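You operate a simulated robot arm through the tools that you are given. There is no shell and no other tool.

You are at the controls of a simulated robot arm. One attempt, no reset.

TASK
Move the grey plug to the middle socket and light the work lamp.
Fine: switch its socket off before you pull it, switch the middle one on after; leave the other plugs and switches.

The check looks at the end state, three seconds after you hand in, the way a careful person would. Anything else that was tipped, shoved, dropped, spilled or broken makes it a failure.

THE ROBOT
A 7-joint arm with a fingered hand, fixed in place. Base frame: the origin is on the floor under the middle of its stand, x ahead of it, y to its left, z up. Units: cm, degrees, N and s.
It reaches about 133.3 cm from its shoulder. Its first joint turns from -69.0 to 172.0 degrees. Payload 5 kg.
The TCP is the grasp point between the finger pads, 3.2 cm short of the fingertips. In the tool frame z runs along the fingers and y along their closing line. The gripper opens to 16 cm; its body begins 8.9 cm behind the TCP. The gripper is a hand of 3 fingers: y runs from the thumb to the fingers, the wrist lies at [0, 0, -25.2] in the tool frame.
Orientation is that of the tool frame in the base frame, as [roll, pitch, yaw] about the fixed x, y, z axes, in that order (R = Rz(yaw) Ry(pitch) Rx(roll)). With the fingers straight down and closing along the base's y, the tool's x points along the base's -x, its y along +y and its z along -z.

THE INTERFACE
- The arm moves only by the tool arm_command. Its argument "targets" is a list of rows, each an object (a shift or turn left out is 0) with "xyz": the shift along the base's x, y, z in cm, a list of three; "rotation": the turn, a rotation vector about the base's x, y, z in degrees, a list of three. In form: [{"xyz": [dx, dy, dz], "rotation": [rx, ry, rz]}, ...]. A call has 1 to 20 rows; each row is the pose to reach, as a shift and turn from the pose commanded when the call began. Each row takes 0.2 s and may step no farther than 5 cm and 8.6 degrees from the row before; otherwise, the whole call is refused. A pose out of reach is approached as far as the arm can. The call stops where the force on the tool passes 40 N (or 10 N more than at its start, if that is more) or the arm is blocked; 0.2 s more then pass. In this call time passes only in rows, and 0.2 s behind the last. It gives the time, the measured TCP pose, the force on the tool (base axes), the opening and the grip force at its end, in the units of the frame above (readings bear some noise), with the torque about the TCP (base axes, N m) and any sound that the robot's microphone picked up, and new pictures: "views" is both (left out), scene, wrist or none.
- Cameras (640 x 400 px; columns grow to the right, rows downward): "scene" is fixed at [22.05, 49.89, 127.72]; the picture's right is [-0.98, -0.21, 0.00], its down [-0.05, 0.22, -0.98] and it looks along [0.21, -0.95, -0.22] (base axes); focal length 324 px, centre (320, 200). "wrist" rides on the gripper at [6.5, -0.4, -11.6] in the tool frame; the picture's right is [0.06, 1.00, 0.00], its down [-0.87, 0.05, -0.49] and it looks along [-0.49, 0.03, 0.87] (tool axes); focal length 261 px, centre (320, 200).
- move_column(by): slides the trunk up (or, below 0, down) by that many cm; the arm rides with it, the base frame stays. It gives what a move gives, with no picture.
- finger_targets(finger1, finger2, thumb_bend): sets how far each is bent, from 0 (flat) to 100 (curled in); at 30 the hand is open as for a grip, at 70 the pads meet at the TCP. One left out holds its place. A second passes; each finger stops where it meets its share of the squeeze, and holds until it gets a number again. It is the only way to open and close the hand. It gives what a move gives, with no picture; readings hold the bend of each and the force on the fingers (four entries, about 0 where the hand has none), thumb and palm.
- point_at(camera, pixels): for up to 12 pixels [column, row] of the newest picture of that camera ("zoom" is the newest enlarged one), the place [x, y, z] in the base frame of the surface seen there, good to about 0.2 cm. The clock stands still meanwhile.
- zoom(camera, box): a new picture of the part [left, top, right, bottom] of that camera's present view, enlarged. The clock stands still meanwhile.
- finish_job(): hands the job in; it is judged then, once.

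Open the gripper and draw the arm clear of the work before you hand the job in, unless the task says otherwise.

The tools are called after "Request:" as name(argument=value, ...) on one line, values as JSON. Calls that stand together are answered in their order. arm_command: Moves the arm, as the interface text tells. Its arguments: {"type":"object","properties":{"targets":{"type":"array"},"views":{"type":"string","enum":["both","scene","wrist","none"]}},"required":["targets"]} The other tools are called the same way: move_column (by) moves the trunk up or down; finger_targets (finger1, finger2, thumb_bend) moves the fingers one by one; point_at (camera, pixels) gives the place of the surface under pixels of a picture; zoom (camera, box) takes an enlarged picture of a part of a camera's view; finish_job () hands the job in.

At the start:

```text
clock: 0.0
tcp_pos: [40.34, -56.57, 99.73]
tool_rot: [179.9, 0.0, 180.0]
ft_force: [-0.3, -0.4, 0.1]
ft_torque: [0.0, 0.0, -0.01]
opening: 15.98
grip_force: 0.1
shape: jaw
bend: [30.0, 30.0, 30.0]
finger forces: [0.1, 0.0, 0.1, 0.0, 0.1, 0.1]
trunk travel left (down, up): [-57.5, 36.5]
```

scene: 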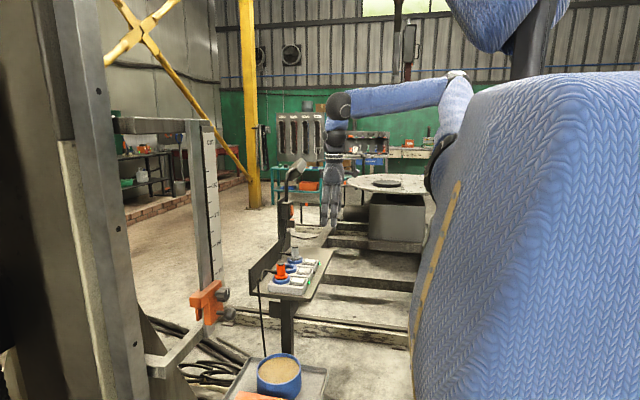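
wrist: 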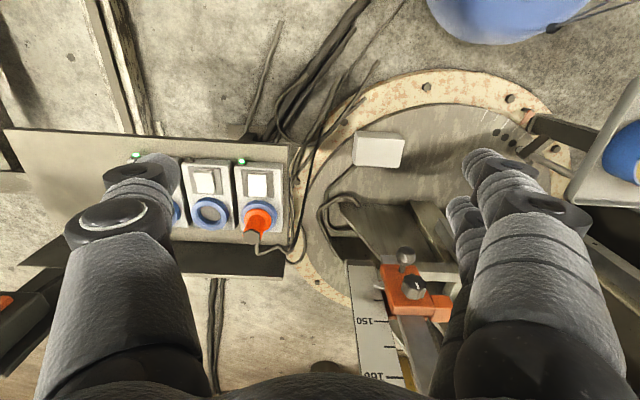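

The scene picture shows a socket board near (290,275) with an orange plug, and the wrist picture shows sockets at (175,200), (210,205), (257,200). I zoom in on both to see the details.

Request:
zoom(camera="scene", box=[240, 220, 340, 300])

Request:
zoom(camera="wrist", box=[100, 130, 320, 270])

```text
5.00 times, centred on (290, 260) of scene
```

zoom: 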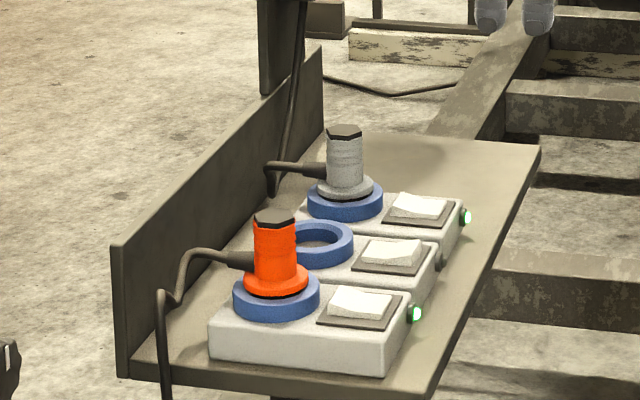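

```text
2.86 times, centred on (210, 200) of wrist
```

zoom: 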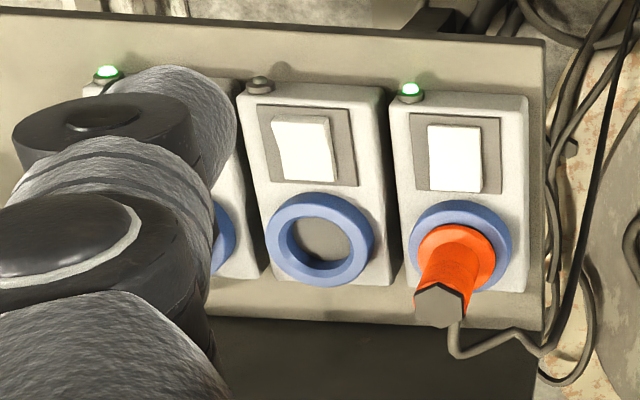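

The grey plug sits in the far socket (scene zoom (345,165)), the middle socket is empty and off (lamp dark), orange plug in the near one. I measure positions in the newest zoom (wrist).

Request:
point_at(camera="zoom", pixels=[[320, 238], [320, 196], [288, 265], [352, 265], [303, 148], [285, 148], [325, 148], [260, 85], [455, 158], [440, 295], [330, 180], [107, 72]])

Request:
zoom(camera="scene", box=[255, 225, 335, 290])

```text
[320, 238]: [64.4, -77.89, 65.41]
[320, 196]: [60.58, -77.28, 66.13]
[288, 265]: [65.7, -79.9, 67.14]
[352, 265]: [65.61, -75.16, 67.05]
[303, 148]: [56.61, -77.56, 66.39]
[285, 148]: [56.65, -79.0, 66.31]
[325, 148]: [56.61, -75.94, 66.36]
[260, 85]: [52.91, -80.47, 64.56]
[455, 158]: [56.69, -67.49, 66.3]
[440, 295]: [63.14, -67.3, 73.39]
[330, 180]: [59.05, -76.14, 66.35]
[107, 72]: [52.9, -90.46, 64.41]
```

```text
6.15 times, centred on (295, 258) of scene
```

zoom: 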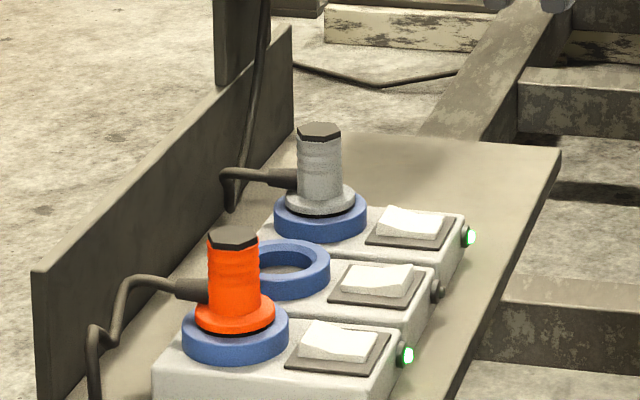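

Next I measure the grey plug, cable, rim and rockers from the scene zoom.

Request:
point_at(camera="zoom", pixels=[[319, 132], [300, 128], [338, 130], [319, 165], [320, 190], [350, 198], [320, 230], [262, 174], [235, 172], [290, 180], [230, 205], [405, 222]])

Request:
point_at(camera="zoom", pixels=[[385, 222], [430, 226], [410, 210], [395, 235], [350, 280], [400, 285], [378, 265], [370, 290], [310, 345], [365, 350], [300, 262], [290, 240]])

Request:
point_at(camera="zoom", pixels=[[280, 60], [290, 100], [160, 160], [40, 280], [233, 235], [108, 260], [215, 235], [250, 240], [470, 160], [180, 290], [470, 237], [438, 290]])

```text
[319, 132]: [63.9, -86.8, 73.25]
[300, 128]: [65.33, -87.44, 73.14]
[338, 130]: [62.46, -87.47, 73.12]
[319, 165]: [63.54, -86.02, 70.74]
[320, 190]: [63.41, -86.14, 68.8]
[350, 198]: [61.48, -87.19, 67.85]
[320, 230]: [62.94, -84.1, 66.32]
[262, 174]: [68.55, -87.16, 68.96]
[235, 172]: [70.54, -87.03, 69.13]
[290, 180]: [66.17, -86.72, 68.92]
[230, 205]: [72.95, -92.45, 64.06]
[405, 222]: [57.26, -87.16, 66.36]
```

```text
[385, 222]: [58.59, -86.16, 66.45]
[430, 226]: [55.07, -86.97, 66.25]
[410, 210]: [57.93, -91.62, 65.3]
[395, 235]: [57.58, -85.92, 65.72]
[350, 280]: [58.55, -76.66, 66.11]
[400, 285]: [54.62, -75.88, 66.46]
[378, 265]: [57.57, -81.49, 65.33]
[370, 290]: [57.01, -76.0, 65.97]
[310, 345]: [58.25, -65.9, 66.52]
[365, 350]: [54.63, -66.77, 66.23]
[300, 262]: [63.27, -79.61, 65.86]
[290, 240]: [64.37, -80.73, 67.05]
```

```text
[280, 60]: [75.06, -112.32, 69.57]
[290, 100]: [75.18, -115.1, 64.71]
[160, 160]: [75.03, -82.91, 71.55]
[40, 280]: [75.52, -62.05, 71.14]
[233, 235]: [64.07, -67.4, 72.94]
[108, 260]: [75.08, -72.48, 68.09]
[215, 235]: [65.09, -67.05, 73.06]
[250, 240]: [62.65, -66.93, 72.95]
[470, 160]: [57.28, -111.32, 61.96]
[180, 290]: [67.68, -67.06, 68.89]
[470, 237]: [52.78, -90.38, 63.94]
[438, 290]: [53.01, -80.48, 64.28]
```

The readings give grey plug centre about (63.9, -87.6), top z 73.2; middle socket about (64.4, -77.5); the on-rockers are high at the +x end, the off one is high at the -x end. There is a post/lamp structure near scene (295,180), so I look at it closely.

Request:
zoom(camera="scene", box=[230, 130, 390, 250])

```text
3.33 times, centred on (310, 190) of scene
```

zoom: 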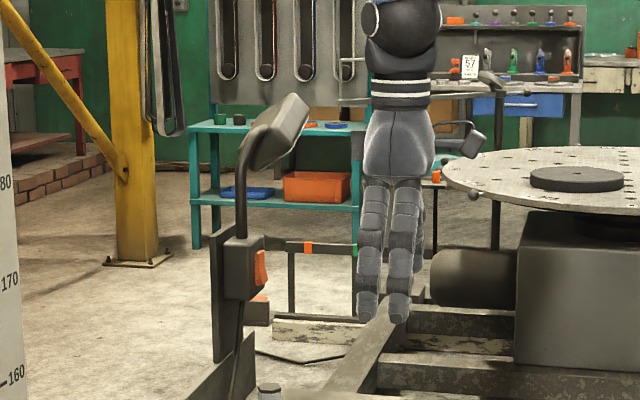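

Request:
point_at(camera="zoom", pixels=[[300, 110], [250, 130], [270, 155], [240, 190], [242, 260], [262, 268], [220, 300], [368, 305], [398, 310], [262, 298], [285, 95], [215, 235]])

```text
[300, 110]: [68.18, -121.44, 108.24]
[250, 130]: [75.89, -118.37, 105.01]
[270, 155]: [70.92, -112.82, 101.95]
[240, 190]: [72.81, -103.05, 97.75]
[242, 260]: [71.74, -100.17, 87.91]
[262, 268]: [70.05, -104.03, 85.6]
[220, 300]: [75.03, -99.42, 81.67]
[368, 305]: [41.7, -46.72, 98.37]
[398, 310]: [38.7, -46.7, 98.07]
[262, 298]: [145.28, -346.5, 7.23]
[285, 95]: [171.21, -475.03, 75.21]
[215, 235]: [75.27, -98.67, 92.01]
```

The lamp stands at y ≤ -98.7 with a box at about (71,-102,87) carrying an orange thing. I zoom closer to see whether the lamp is lit and what the orange part is.

Request:
zoom(camera="scene", box=[275, 150, 323, 180])

Request:
zoom(camera="scene", box=[270, 180, 318, 240])

```text
13.33 times, centred on (299, 165) of scene
```

zoom: 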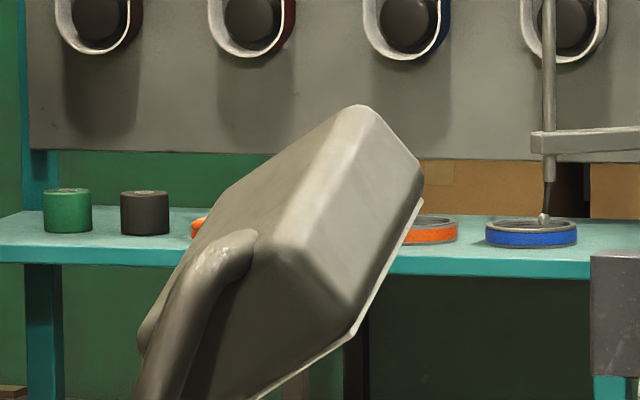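

```text
6.67 times, centred on (294, 210) of scene
```

zoom: 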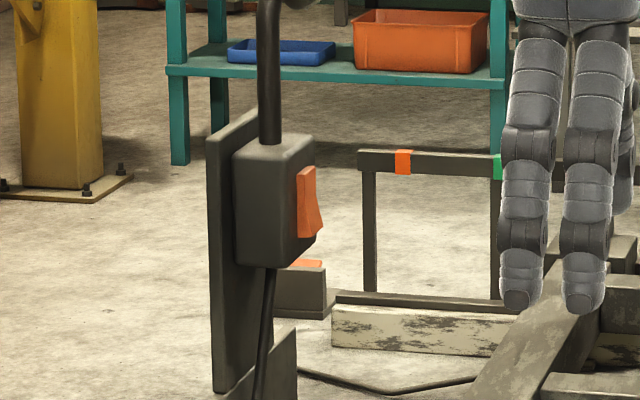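

The lamp box has its own orange rocker (zoom (308,205)), facing -x; whether the lamp burns is unclear yet. First I curl the two fingers and keep the thumb out as a single pusher, then look at the shape.

Request:
finger_targets(finger1=100, finger2=100, thumb_bend=30)

Request:
arm_command(targets=[{"xyz": [0, 0, 0]}], views="both")

Request:
zoom(camera="scene", box=[290, 140, 380, 240])

```text
clock: 1.0
tcp_pos: [40.36, -56.34, 99.71]
tool_rot: [-179.9, 0.0, -179.9]
ft_force: [-0.2, 0.1, -0.5]
ft_torque: [0.0, 0.02, -0.03]
opening: 7.42
grip_force: 0.1
shape: fingers
bend: [100.0, 100.0, 30.0]
finger forces: [0.1, 0.0, 0.1, 0.0, 0.0, 0.1]
trunk travel left (down, up): [-57.5, 36.5]
```

```text
clock: 1.4
tcp_pos: [40.23, -56.36, 99.84]
tool_rot: [-180.0, 0.0, 179.9]
ft_force: [0.1, -0.5, -0.7]
ft_torque: [0.01, -0.01, -0.01]
opening: 7.43
grip_force: 0.2
shape: fingers
bend: [100.0, 100.0, 30.0]
finger forces: [0.0, 0.0, 0.1, 0.0, 0.0, 0.1]
trunk travel left (down, up): [-57.5, 36.5]
```

scene: 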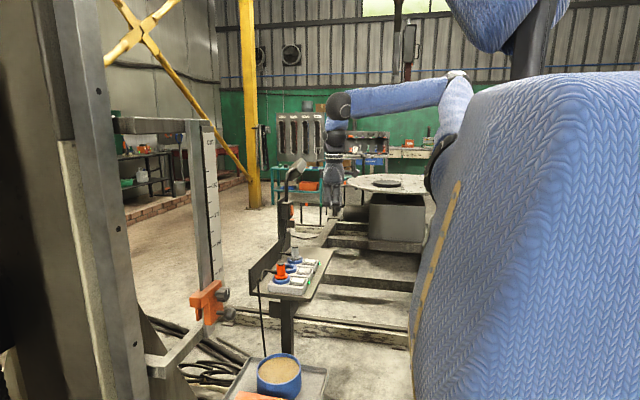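
wrist: 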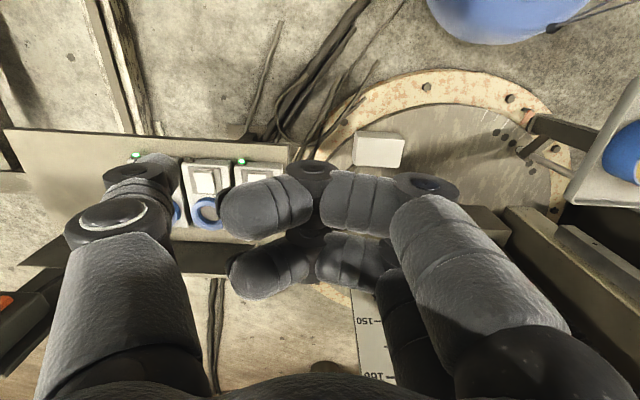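

```text
4.00 times, centred on (335, 190) of scene
```

zoom: 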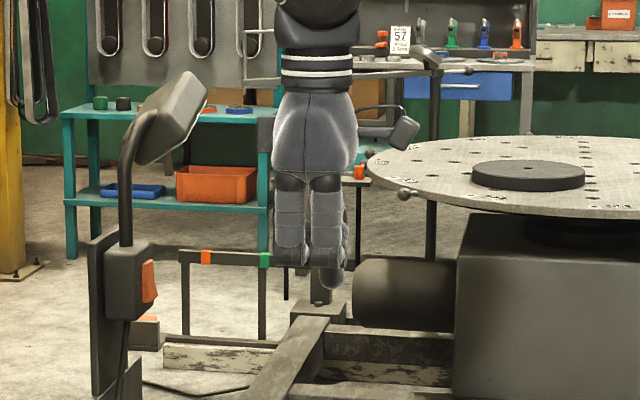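

The fingers curl in and the thumb tip at zoom (330,285) is now the lowest. I measure the thumb tip and the curled fingers, both in this zoom and the wrist view.

Request:
point_at(camera="zoom", pixels=[[291, 262], [291, 255], [324, 262], [332, 285], [332, 275], [345, 270], [320, 283], [290, 220], [325, 220], [291, 180]])

Request:
point_at(camera="wrist", pixels=[[160, 160], [135, 175], [140, 195], [115, 220], [150, 280], [310, 170], [250, 200], [420, 185], [260, 270], [305, 235], [170, 175], [105, 205]])

```text
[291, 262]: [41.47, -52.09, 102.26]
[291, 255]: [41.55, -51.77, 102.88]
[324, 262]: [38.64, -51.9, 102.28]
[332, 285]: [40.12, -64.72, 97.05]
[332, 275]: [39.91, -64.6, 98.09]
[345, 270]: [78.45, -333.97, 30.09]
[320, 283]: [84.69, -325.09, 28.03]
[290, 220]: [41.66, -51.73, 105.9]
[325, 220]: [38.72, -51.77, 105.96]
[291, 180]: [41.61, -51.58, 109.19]
```

```text
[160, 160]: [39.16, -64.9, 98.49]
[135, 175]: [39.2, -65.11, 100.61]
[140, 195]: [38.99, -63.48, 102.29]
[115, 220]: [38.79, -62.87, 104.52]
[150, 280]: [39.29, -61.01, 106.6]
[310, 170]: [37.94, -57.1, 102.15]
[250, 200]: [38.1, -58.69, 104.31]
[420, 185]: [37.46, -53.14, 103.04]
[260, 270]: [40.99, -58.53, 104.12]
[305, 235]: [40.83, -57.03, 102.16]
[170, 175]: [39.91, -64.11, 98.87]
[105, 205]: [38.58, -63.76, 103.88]
```

The thumb tip is about 9 cm to -y of the TCP and 3.2 cm below it, the curled fingers stay 2+ cm above the TCP level, so thumb pressing needs no rotation. I zoom on the rockers for their exact extents.

Request:
zoom(camera="scene", box=[295, 250, 319, 290])

Request:
point_at(camera="scene", pixels=[[306, 261], [302, 262]])

```text
10.00 times, centred on (307, 270) of scene
```

zoom: 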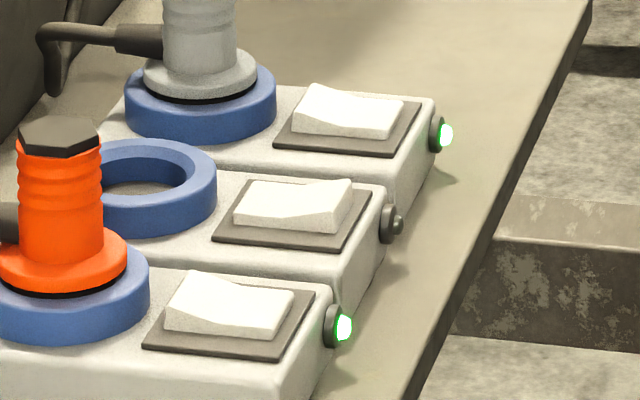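

```text
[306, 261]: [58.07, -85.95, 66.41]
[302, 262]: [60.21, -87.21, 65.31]
```

Now it is clear: the lit switches have their socket-side (+x) end raised, the dark one has its lamp-side (-x) end raised. I measure the rocker corners.

Request:
point_at(camera="zoom", pixels=[[310, 92], [298, 115], [355, 110], [400, 108], [392, 125], [248, 190], [240, 212], [295, 205], [347, 185], [335, 215], [300, 150], [405, 130]])

Request:
point_at(camera="zoom", pixels=[[150, 146], [150, 185], [95, 165], [212, 190], [150, 230], [200, 95], [150, 80], [250, 75], [208, 60], [235, 45], [165, 45], [140, 165]])

```text
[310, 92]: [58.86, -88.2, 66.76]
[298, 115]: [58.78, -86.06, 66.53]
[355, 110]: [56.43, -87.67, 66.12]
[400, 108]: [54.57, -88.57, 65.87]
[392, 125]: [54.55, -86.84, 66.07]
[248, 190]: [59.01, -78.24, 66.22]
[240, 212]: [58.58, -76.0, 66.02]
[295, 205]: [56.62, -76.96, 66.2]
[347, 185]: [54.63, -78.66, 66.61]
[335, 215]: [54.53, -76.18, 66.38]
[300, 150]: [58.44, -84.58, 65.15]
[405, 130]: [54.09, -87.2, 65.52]
```

```text
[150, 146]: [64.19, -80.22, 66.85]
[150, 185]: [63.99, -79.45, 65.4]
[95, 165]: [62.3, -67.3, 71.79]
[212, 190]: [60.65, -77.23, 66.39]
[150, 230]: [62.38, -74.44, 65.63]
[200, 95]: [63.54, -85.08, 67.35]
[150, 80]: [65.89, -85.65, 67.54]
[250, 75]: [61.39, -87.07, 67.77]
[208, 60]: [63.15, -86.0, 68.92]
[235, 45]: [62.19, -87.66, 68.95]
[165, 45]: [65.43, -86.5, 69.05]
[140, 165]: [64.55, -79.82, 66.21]
```

Rockers span x 54.5–58.9 (centres y about -87.5 and -77.5); plug axis about (63.8,-87.5). I move the thumb over the grey switch's raised +x end, staying high first.

Request:
arm_command(targets=[{"xyz": [2.6, -3.1, 0]}, {"xyz": [5.2, -6.2, 0]}, {"xyz": [7.8, -9.3, 0]}, {"xyz": [10.4, -12.4, 0]}, {"xyz": [13.0, -15.5, 0]}, {"xyz": [15.6, -18.6, 0]}, {"xyz": [18.1, -21.7, 0]}, {"xyz": [18.1, -21.7, -3]}, {"xyz": [18.1, -21.7, -6]}, {"xyz": [18.1, -21.7, -9]}, {"xyz": [18.1, -21.7, -12]}, {"xyz": [18.1, -21.7, -15]}, {"xyz": [18.1, -21.7, -18]}], views="both")

```text
clock: 4.2
tcp_pos: [58.4, -78.11, 81.66]
tool_rot: [-179.9, 0.0, -180.0]
ft_force: [0.2, -1.0, 0.3]
ft_torque: [-0.02, -0.01, -0.04]
opening: 7.43
grip_force: 0.0
shape: fingers
bend: [100.0, 100.0, 30.0]
finger forces: [0.0, 0.0, 0.1, 0.0, 0.1, 0.0]
trunk travel left (down, up): [-57.5, 36.5]
```

scene: 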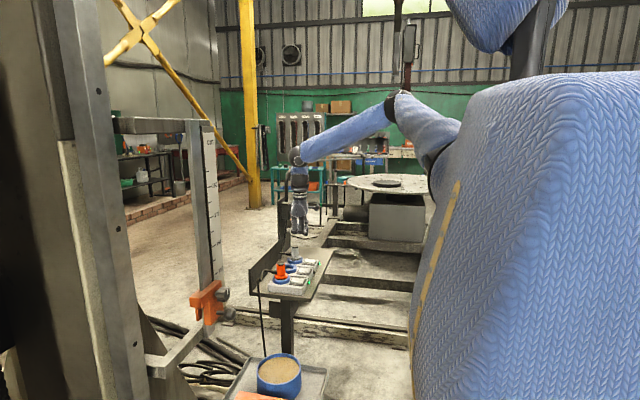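
wrist: 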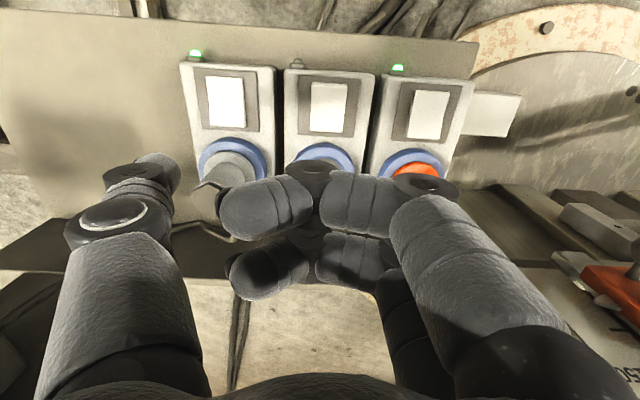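

The hand is now above the board; the three switches show at wrist (225,100), (327,107), (428,115). I check the thumb tip position and the rocker in this view.

Request:
point_at(camera="wrist", pixels=[[165, 160], [175, 170], [225, 100], [327, 107], [428, 115], [235, 165], [208, 80], [244, 80], [230, 140], [325, 152], [195, 55], [297, 62]])

Request:
zoom(camera="scene", box=[270, 180, 350, 300])

```text
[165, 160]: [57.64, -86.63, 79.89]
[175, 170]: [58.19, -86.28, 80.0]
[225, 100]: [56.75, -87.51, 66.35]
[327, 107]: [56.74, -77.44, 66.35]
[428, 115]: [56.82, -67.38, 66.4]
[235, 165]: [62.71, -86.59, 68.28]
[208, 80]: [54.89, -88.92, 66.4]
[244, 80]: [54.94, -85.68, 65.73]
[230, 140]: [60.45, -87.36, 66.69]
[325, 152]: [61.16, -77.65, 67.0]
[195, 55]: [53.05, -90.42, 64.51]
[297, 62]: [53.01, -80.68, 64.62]
```

```text
3.33 times, centred on (310, 240) of scene
```

zoom: 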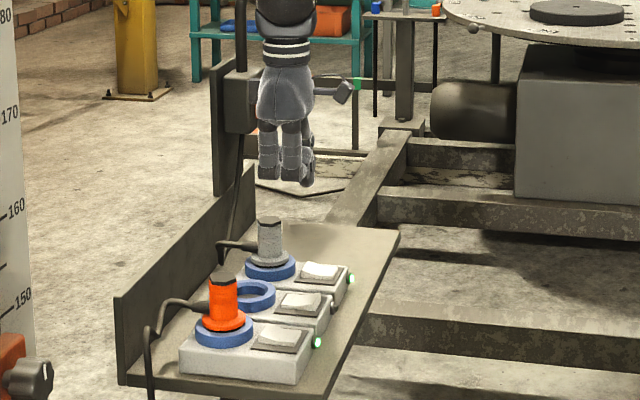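

Thumb tip centre is at about (58.3,-87.5), right over the rocker's raised end (58.8,-87.5,66.7). I descend to about 1 cm above contact.

Request:
arm_command(targets=[{"xyz": [0.1, 0, -3]}, {"xyz": [0.1, 0, -6]}, {"xyz": [0.1, 0, -8.5]}, {"xyz": [0.1, 0, -10.5]}], views="both")

Request:
zoom(camera="scene", box=[270, 220, 334, 284])

```text
clock: 5.2
tcp_pos: [58.56, -78.06, 71.28]
tool_rot: [-180.0, 0.0, 180.0]
ft_force: [-1.5, -0.5, -0.2]
ft_torque: [-0.01, 0.03, 0.03]
opening: 7.41
grip_force: 0.1
shape: fingers
bend: [100.0, 100.0, 30.0]
finger forces: [0.0, 0.0, 0.0, 0.0, 0.0, 0.1]
trunk travel left (down, up): [-57.5, 36.5]
```

scene: 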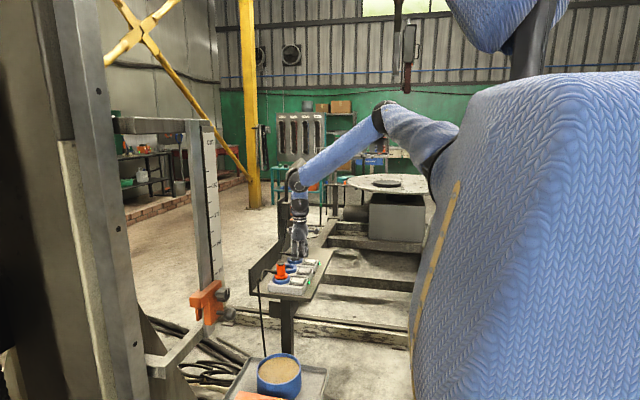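
wrist: 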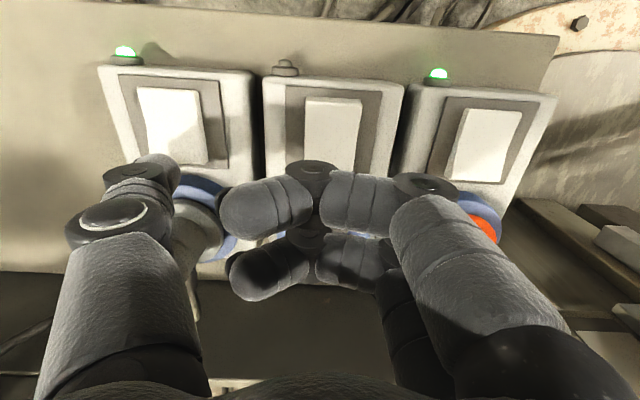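

```text
6.25 times, centred on (302, 252) of scene
```

zoom: 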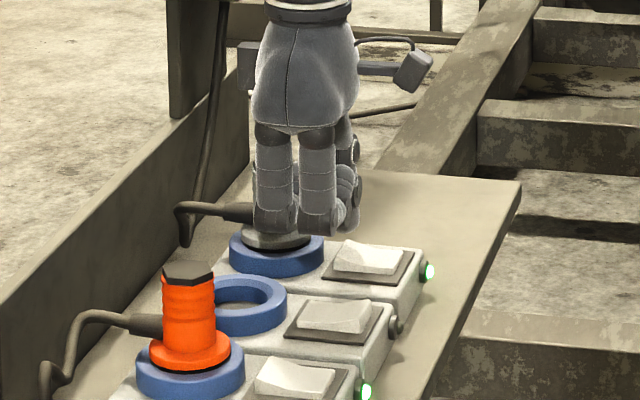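

The thumb tip is roughly 1.4 cm above the rocker and clear of the grey plug. I press down slowly in small rows and watch the force and sound.

Request:
arm_command(targets=[{"xyz": [0, 0, -0.5]}, {"xyz": [0, 0, -0.9]}, {"xyz": [0, 0, -1.2]}, {"xyz": [0, 0, -1.4]}, {"xyz": [0, 0, -1.6]}, {"xyz": [0, 0, -1.8]}], views="both")

Request:
zoom(camera="wrist", box=[60, 30, 300, 230])

```text
clock: 6.6
tcp_pos: [58.57, -78.1, 69.49]
tool_rot: [180.0, -0.1, 180.0]
ft_force: [0.9, 0.2, 0.3]
ft_torque: [-0.04, 0.0, 0.03]
opening: 7.42
grip_force: 0.1
shape: fingers
bend: [100.0, 100.0, 30.0]
finger forces: [0.1, 0.0, 0.0, 0.1, 0.5, 0.0]
trunk travel left (down, up): [-57.5, 36.5]
```

scene: 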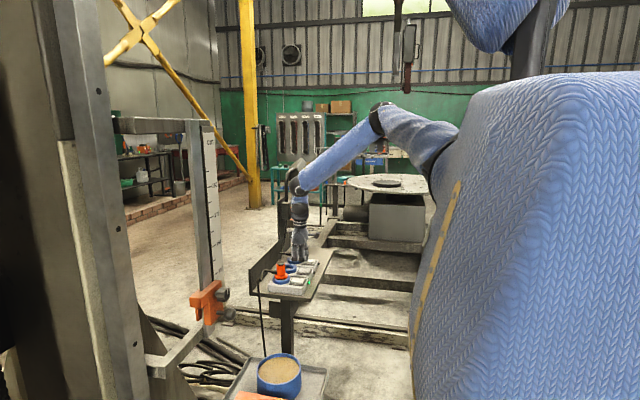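
wrist: 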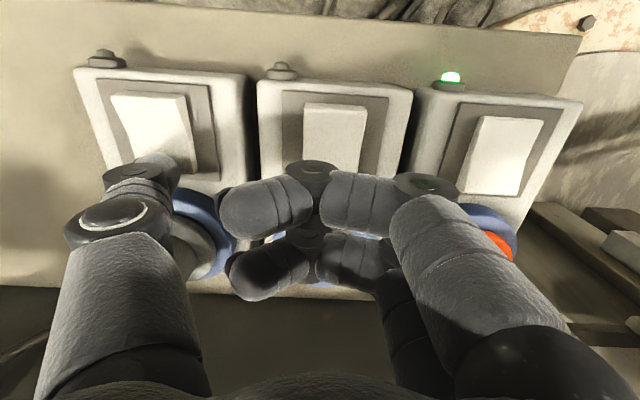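

```text
2.00 times, centred on (180, 130) of wrist
```

zoom: 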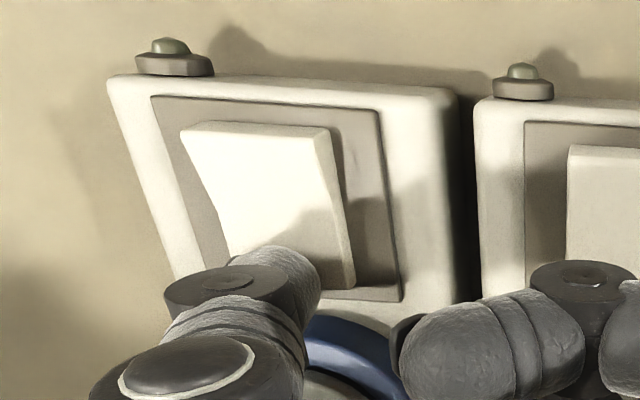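

The grey socket's lamp (wrist (105,58)) is now dark, so it is off; the orange one is still green. I raise the hand straight up and look at the rocker.

Request:
arm_command(targets=[{"xyz": [0, 0, 1]}, {"xyz": [0, 0, 3]}, {"xyz": [0, 0, 6]}, {"xyz": [0, 0, 9]}, {"xyz": [0, 0, 12]}, {"xyz": [0, 0, 14]}], views="none")

Request:
finger_targets(finger1=42, finger2=42, thumb_bend=42)

Request:
arm_command(targets=[{"xyz": [1, -2, 0]}, {"xyz": [2.3, -4, 0]}, {"xyz": [3.6, -6.5, 0]}, {"xyz": [5.2, -9.4, 0]}], views="both")

Request:
zoom(camera="scene", box=[265, 190, 335, 290])

```text
clock: 8.0
tcp_pos: [58.53, -78.26, 83.56]
tool_rot: [180.0, 0.0, 179.9]
ft_force: [-0.8, 0.5, 0.1]
ft_torque: [0.01, -0.05, 0.0]
opening: 7.43
grip_force: 0.0
shape: fingers
bend: [100.0, 100.0, 30.0]
finger forces: [0.0, 0.1, 0.1, 0.1, 0.1, 0.0]
trunk travel left (down, up): [-57.5, 36.5]
```

```text
clock: 9.0
tcp_pos: [58.52, -78.08, 83.66]
tool_rot: [179.9, 0.1, -180.0]
ft_force: [0.1, 0.2, 1.2]
ft_torque: [0.01, -0.04, -0.02]
opening: 11.98
grip_force: 0.0
shape: fingers
bend: [42.0, 42.0, 42.0]
finger forces: [0.0, 0.0, 0.0, 0.0, 0.0, 0.0]
trunk travel left (down, up): [-57.5, 36.5]
```

```text
clock: 10.0
tcp_pos: [63.65, -87.59, 83.65]
tool_rot: [179.9, -0.2, -179.9]
ft_force: [-0.1, 0.3, -0.5]
ft_torque: [-0.01, 0.04, 0.02]
opening: 12.0
grip_force: 0.1
shape: fingers
bend: [42.0, 42.0, 42.0]
finger forces: [0.0, 0.1, 0.0, 0.0, 0.1, 0.1]
trunk travel left (down, up): [-57.5, 36.5]
```

scene: 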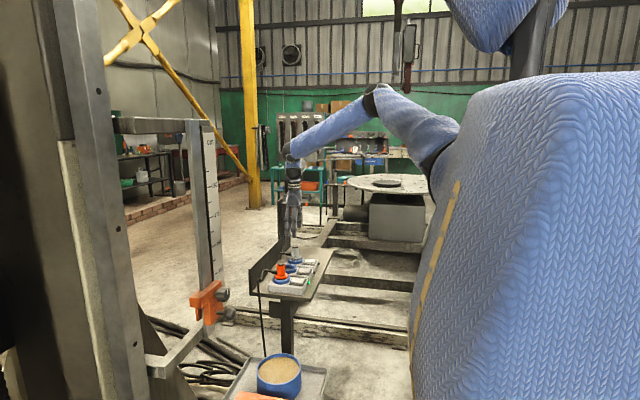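
wrist: 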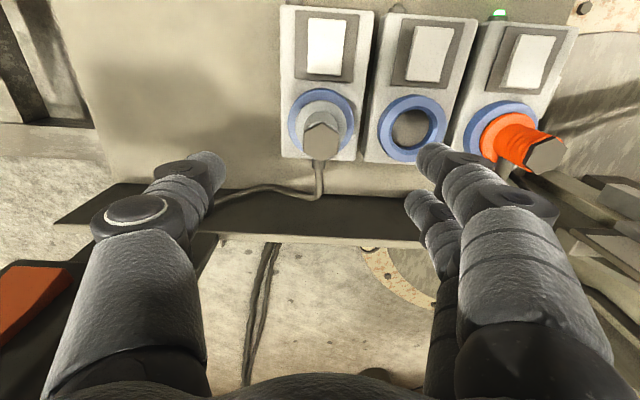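

```text
4.00 times, centred on (300, 240) of scene
```

zoom: 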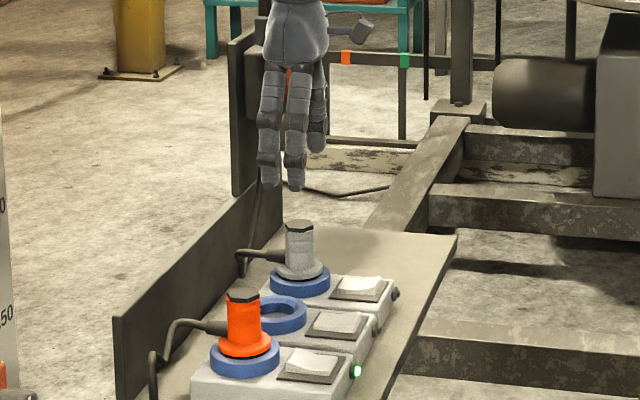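

The grey socket is off and the hand hangs above the grey plug (wrist (320,130)). I measure the plug top, the middle socket, and the orange patch at wrist (30,300).

Request:
zoom(camera="wrist", box=[270, 0, 590, 200])

Request:
point_at(camera="wrist", pixels=[[322, 140], [304, 138], [340, 138], [322, 155], [322, 125], [30, 300], [205, 160], [430, 155], [318, 180], [250, 188], [410, 125], [378, 130]])

```text
2.00 times, centred on (430, 100) of wrist
```

zoom: 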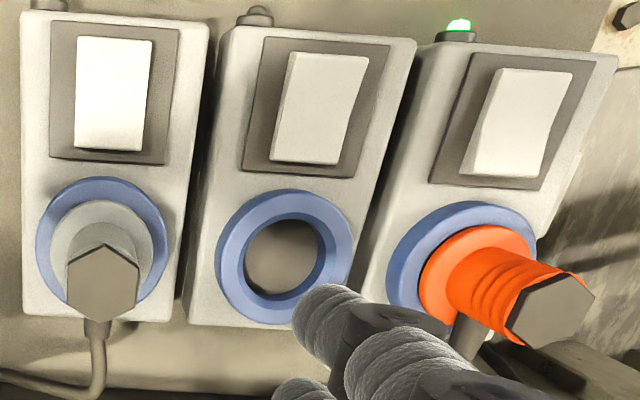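

```text
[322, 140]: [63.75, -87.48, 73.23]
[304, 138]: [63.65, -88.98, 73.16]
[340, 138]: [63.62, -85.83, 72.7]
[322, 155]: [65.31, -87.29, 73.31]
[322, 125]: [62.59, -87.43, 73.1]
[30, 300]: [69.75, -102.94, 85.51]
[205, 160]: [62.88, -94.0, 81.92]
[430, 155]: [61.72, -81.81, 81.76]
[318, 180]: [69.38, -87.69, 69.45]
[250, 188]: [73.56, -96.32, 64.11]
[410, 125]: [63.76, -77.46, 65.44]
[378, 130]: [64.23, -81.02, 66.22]
```

The plug top centre is (63.8,-87.5,73.2), the TCP is right above, and the lamp's own orange rocker is at (69.8,-102.9,85.5). I descend around the plug to just above grasp height and look.

Request:
arm_command(targets=[{"xyz": [0.05, 0.05, -3]}, {"xyz": [0.05, 0.05, -6]}, {"xyz": [0.05, 0.05, -8]}, {"xyz": [0.05, 0.05, -10]}], views="both")

Request:
zoom(camera="scene", box=[265, 215, 335, 285])

```text
clock: 11.0
tcp_pos: [63.7, -87.43, 73.48]
tool_rot: [-180.0, 0.0, 179.9]
ft_force: [-0.5, -0.5, 0.1]
ft_torque: [0.01, 0.01, 0.01]
opening: 11.99
grip_force: 0.1
shape: fingers
bend: [42.0, 42.0, 42.0]
finger forces: [0.0, 0.0, 0.1, 0.1, 0.0, 0.0]
trunk travel left (down, up): [-57.5, 36.5]
```

scene: 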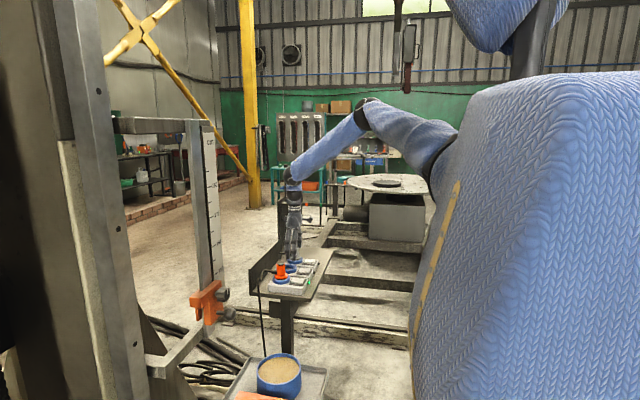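
wrist: 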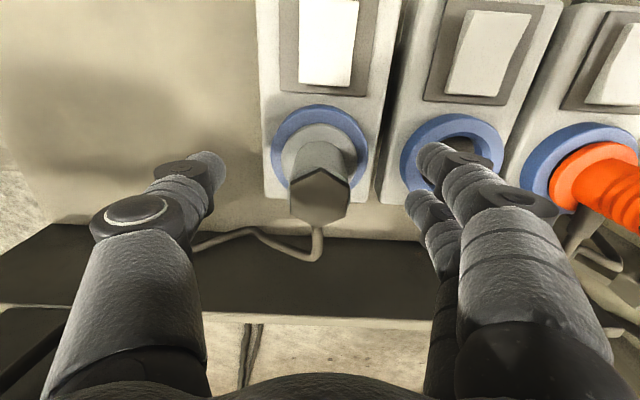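

```text
5.71 times, centred on (300, 250) of scene
```

zoom: 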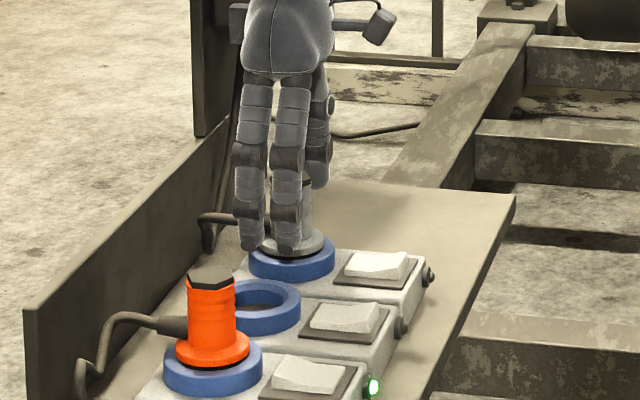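

The fingers straddle the plug at zoom (250,240) and (290,245) without touching. I measure the tip heights before the last descent.

Request:
point_at(camera="zoom", pixels=[[250, 246], [288, 248], [320, 185], [250, 200], [290, 210], [308, 190], [310, 238], [310, 228]])

```text
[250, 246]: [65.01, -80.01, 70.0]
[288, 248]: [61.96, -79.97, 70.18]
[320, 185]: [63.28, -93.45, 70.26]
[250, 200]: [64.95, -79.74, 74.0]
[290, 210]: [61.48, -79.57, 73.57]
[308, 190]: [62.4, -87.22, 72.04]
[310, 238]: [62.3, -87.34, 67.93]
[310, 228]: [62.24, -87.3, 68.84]
```

Tips are about 3.6 cm below the TCP (z 70.0); the plug's flange top is near 67.9. I go down 1.5 cm and close all three onto the barrel.

Request:
arm_command(targets=[{"xyz": [0.1, 0, -0.8]}, {"xyz": [0.1, 0, -1.5]}], views="none")

Request:
finger_targets(finger1=56, finger2=56, thumb_bend=56)

Request:
arm_command(targets=[{"xyz": [0, 0, 0]}], views="both")

Request:
zoom(camera="wrist", box=[160, 80, 480, 300])

```text
clock: 11.6
tcp_pos: [63.85, -87.42, 72.2]
tool_rot: [180.0, 0.1, 180.0]
ft_force: [0.0, -0.5, 0.0]
ft_torque: [-0.03, -0.01, 0.0]
opening: 11.98
grip_force: 0.1
shape: fingers
bend: [42.0, 42.0, 42.0]
finger forces: [0.0, 0.1, 0.0, 0.0, 0.1, 0.0]
trunk travel left (down, up): [-57.5, 36.5]
```

```text
clock: 12.6
tcp_pos: [63.84, -87.4, 72.05]
tool_rot: [180.0, 0.0, 180.0]
ft_force: [-0.3, 0.2, -0.1]
ft_torque: [0.01, 0.0, 0.0]
opening: 6.39
grip_force: 0.0
shape: fingers
bend: [56.0, 56.0, 56.0]
finger forces: [0.0, 0.1, 0.1, 0.0, 0.1, 0.0]
trunk travel left (down, up): [-57.5, 36.5]
```

```text
clock: 13.0
tcp_pos: [63.88, -87.5, 72.14]
tool_rot: [-180.0, -0.1, 179.9]
ft_force: [-0.1, 0.0, -0.2]
ft_torque: [-0.01, 0.01, 0.01]
opening: 6.41
grip_force: 0.1
shape: fingers
bend: [56.0, 56.0, 56.0]
finger forces: [0.0, 0.1, 0.0, 0.0, 0.1, 0.0]
trunk travel left (down, up): [-57.5, 36.5]
```

scene: 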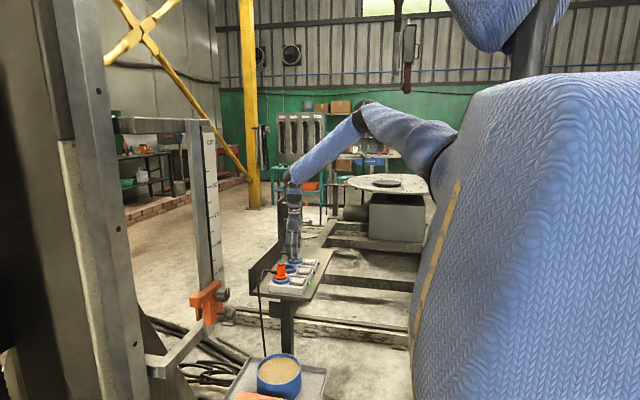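
wrist: 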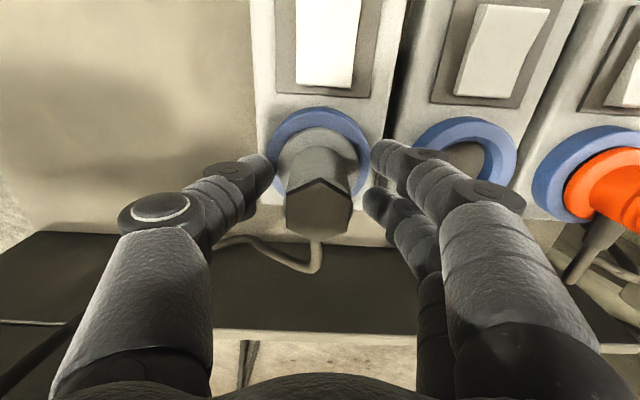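

```text
1.82 times, centred on (320, 190) of wrist
```

zoom: 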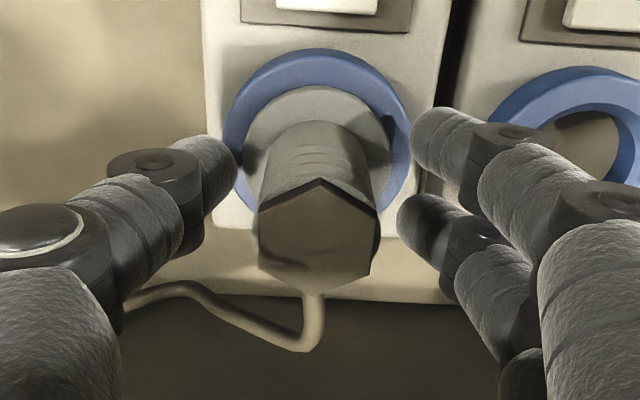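

Thumb and fingers sit symmetrically around the barrel, opening 6.4 cm. I close all the way so that they stop on the plug.

Request:
finger_targets(finger1=72, finger2=72, thumb_bend=72)

Request:
arm_command(targets=[{"xyz": [0, 0, 0]}], views="both")

Request:
zoom(camera="wrist", box=[160, 80, 480, 300])

Request:
zoom(camera="scene", box=[265, 215, 335, 285])

```text
clock: 14.0
tcp_pos: [63.79, -87.37, 72.15]
tool_rot: [180.0, 0.1, 180.0]
ft_force: [0.0, 0.1, 0.3]
ft_torque: [-0.02, 0.02, -0.01]
opening: 3.23
grip_force: 15.3
shape: fingers
bend: [66.0, 64.0, 66.0]
finger forces: [7.3, 7.9, 0.0, 0.0, 15.4, 0.1]
trunk travel left (down, up): [-57.5, 36.5]
```

```text
clock: 14.4
tcp_pos: [63.77, -87.44, 71.97]
tool_rot: [-180.0, 0.0, 180.0]
ft_force: [0.0, 0.6, 0.8]
ft_torque: [0.0, 0.01, 0.02]
opening: 3.21
grip_force: 15.5
shape: fingers
bend: [66.0, 64.0, 66.0]
finger forces: [7.2, 7.7, 0.1, 0.0, 15.4, 0.1]
trunk travel left (down, up): [-57.5, 36.5]
```

scene: 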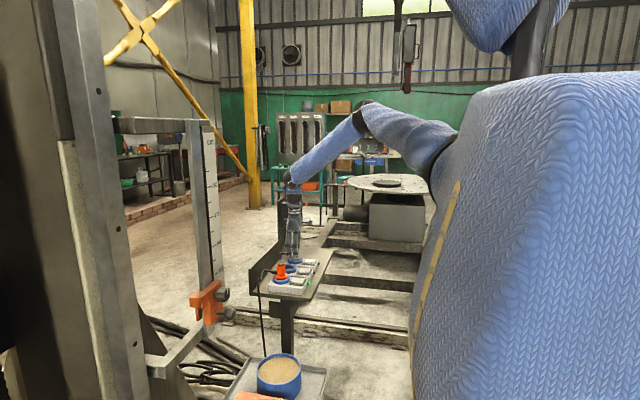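
wrist: 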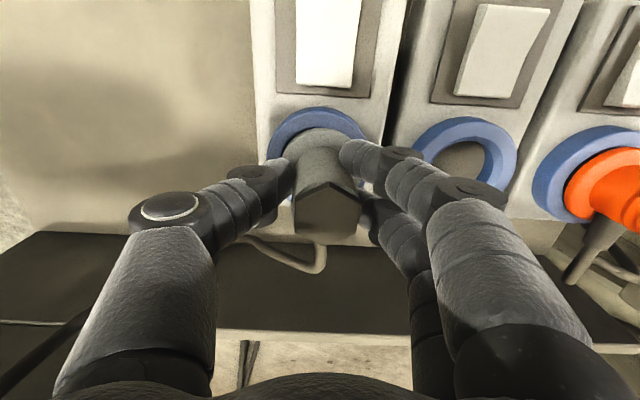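

```text
1.82 times, centred on (320, 190) of wrist
```

zoom: 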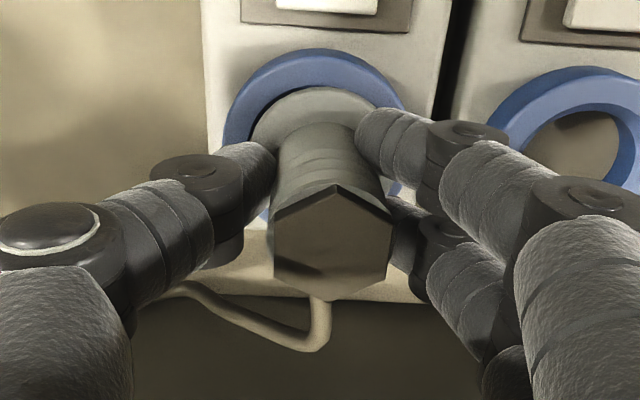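

```text
5.71 times, centred on (300, 250) of scene
```

zoom: 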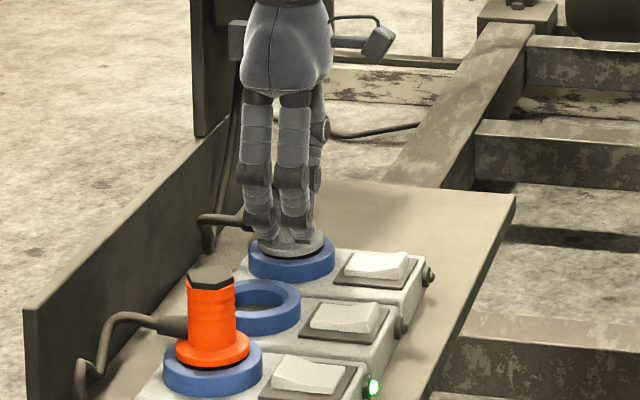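

The grip holds at 15.4 N, thumb against two fingers on the barrel. I pull straight up in small rows, watching the force.

Request:
arm_command(targets=[{"xyz": [0, 0, 0.3]}, {"xyz": [0, 0, 0.6]}, {"xyz": [0, 0, 0.9]}, {"xyz": [0, 0, 1.2]}, {"xyz": [0, 0, 1.6]}], views="both")

Request:
zoom(camera="scene", box=[265, 215, 335, 285])

```text
clock: 15.6
tcp_pos: [63.9, -87.39, 73.69]
tool_rot: [180.0, 0.0, 179.9]
ft_force: [-1.0, 0.6, -2.0]
ft_torque: [0.01, -0.02, 0.0]
opening: 3.2
grip_force: 15.1
shape: fingers
bend: [66.0, 64.0, 66.0]
finger forces: [7.3, 7.8, 0.1, 0.0, 15.3, 0.1]
trunk travel left (down, up): [-57.5, 36.5]
```

scene: 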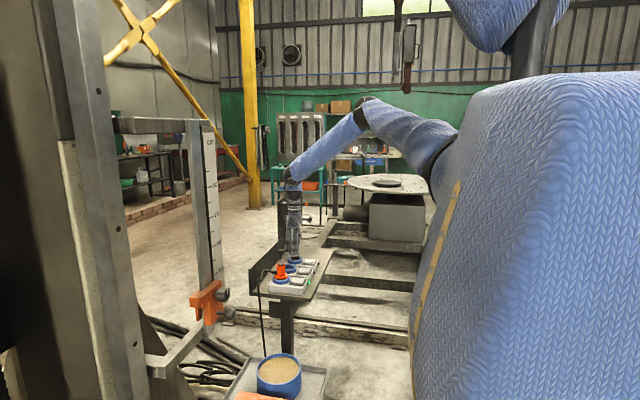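
wrist: 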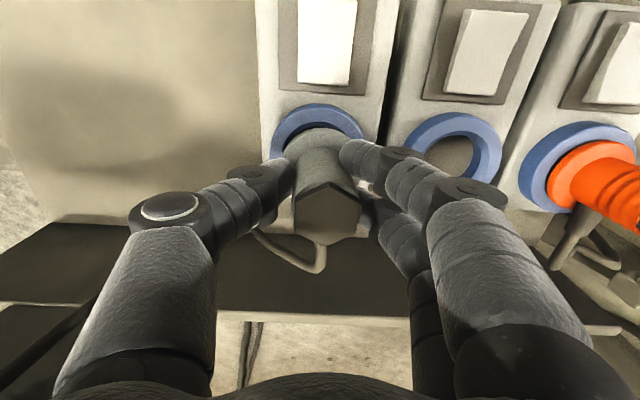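

```text
5.71 times, centred on (300, 250) of scene
```

zoom: 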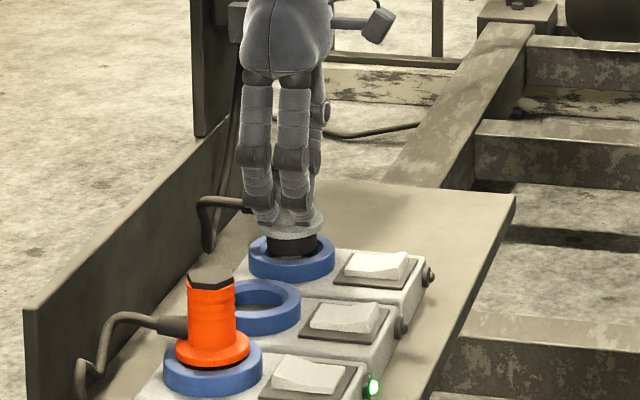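

The plug rises with the hand: its black nose shows at zoom (292,243). I lift on another 4 cm until the nose clears the rim.

Request:
arm_command(targets=[{"xyz": [0, 0, 0.8]}, {"xyz": [0, 0, 1.6]}, {"xyz": [0, 0, 2.4]}, {"xyz": [0, 0, 3.2]}, {"xyz": [0, 0, 4.0]}], views="both")

Request:
zoom(camera="scene", box=[265, 215, 335, 285])

Request:
zoom(camera="wrist", box=[160, 80, 560, 330])

```text
clock: 16.8
tcp_pos: [63.76, -87.38, 77.69]
tool_rot: [179.9, 0.0, -179.9]
ft_force: [-0.4, 1.2, -2.1]
ft_torque: [0.0, 0.02, -0.02]
opening: 3.21
grip_force: 14.9
shape: fingers
bend: [66.0, 64.0, 66.0]
finger forces: [7.4, 7.8, 0.0, 0.0, 15.2, 0.1]
trunk travel left (down, up): [-57.5, 36.5]
```

scene: 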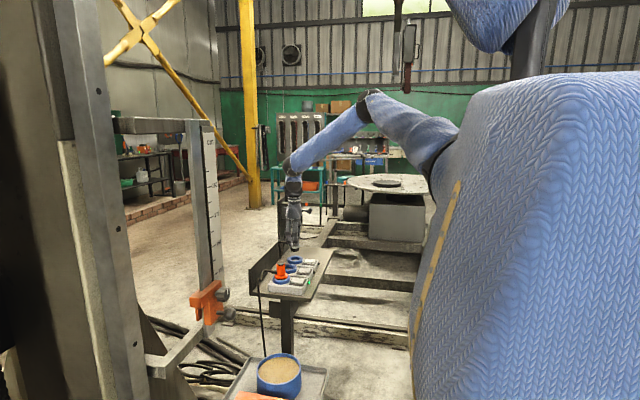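
wrist: 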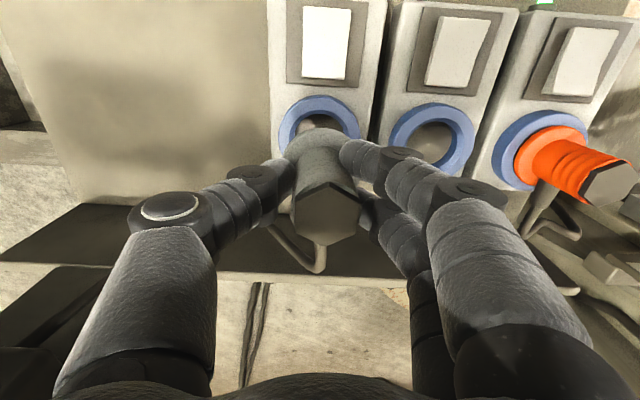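

```text
5.71 times, centred on (300, 250) of scene
```

zoom: 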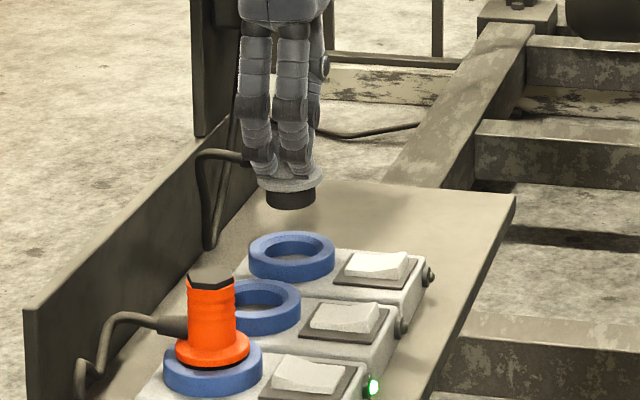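

```text
1.60 times, centred on (360, 205) of wrist
```

zoom: 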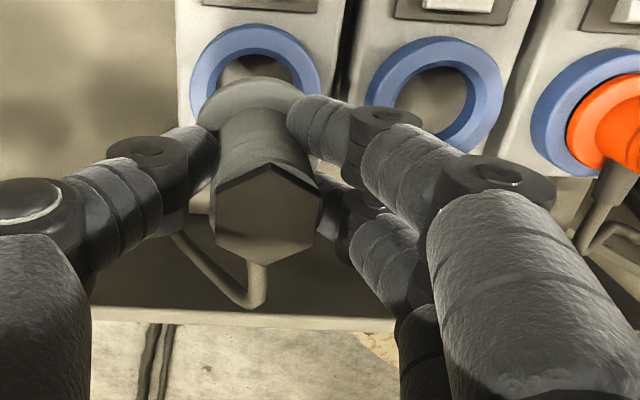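

The plug hangs free with its nose at zoom (290,198). I measure the held plug's pose (flange, nose, top) and both rims to compute the shift to the middle socket.

Request:
zoom(camera="scene", box=[280, 235, 312, 275])

Request:
point_at(camera="zoom", pixels=[[60, 50], [85, 50]])

Request:
point_at(camera="wrist", pixels=[[326, 210], [297, 205], [357, 207], [326, 240], [328, 188], [316, 150], [290, 150], [286, 125], [355, 118], [320, 100], [391, 130], [470, 135]])

```text
10.00 times, centred on (296, 255) of scene
```

zoom: 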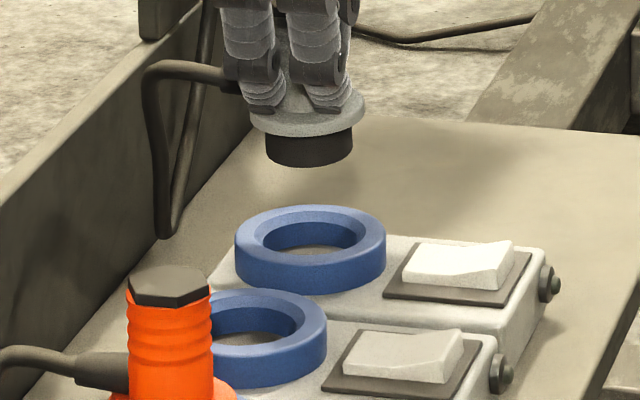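

```text
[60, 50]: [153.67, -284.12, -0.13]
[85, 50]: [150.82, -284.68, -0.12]
```

```text
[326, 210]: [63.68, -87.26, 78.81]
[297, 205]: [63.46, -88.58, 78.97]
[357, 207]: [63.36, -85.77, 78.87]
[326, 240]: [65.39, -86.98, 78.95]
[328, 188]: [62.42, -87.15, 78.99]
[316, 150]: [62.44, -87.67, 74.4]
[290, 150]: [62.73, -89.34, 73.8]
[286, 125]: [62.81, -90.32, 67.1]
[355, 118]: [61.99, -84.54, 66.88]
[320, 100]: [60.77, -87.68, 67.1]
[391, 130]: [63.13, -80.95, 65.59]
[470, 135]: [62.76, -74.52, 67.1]
```

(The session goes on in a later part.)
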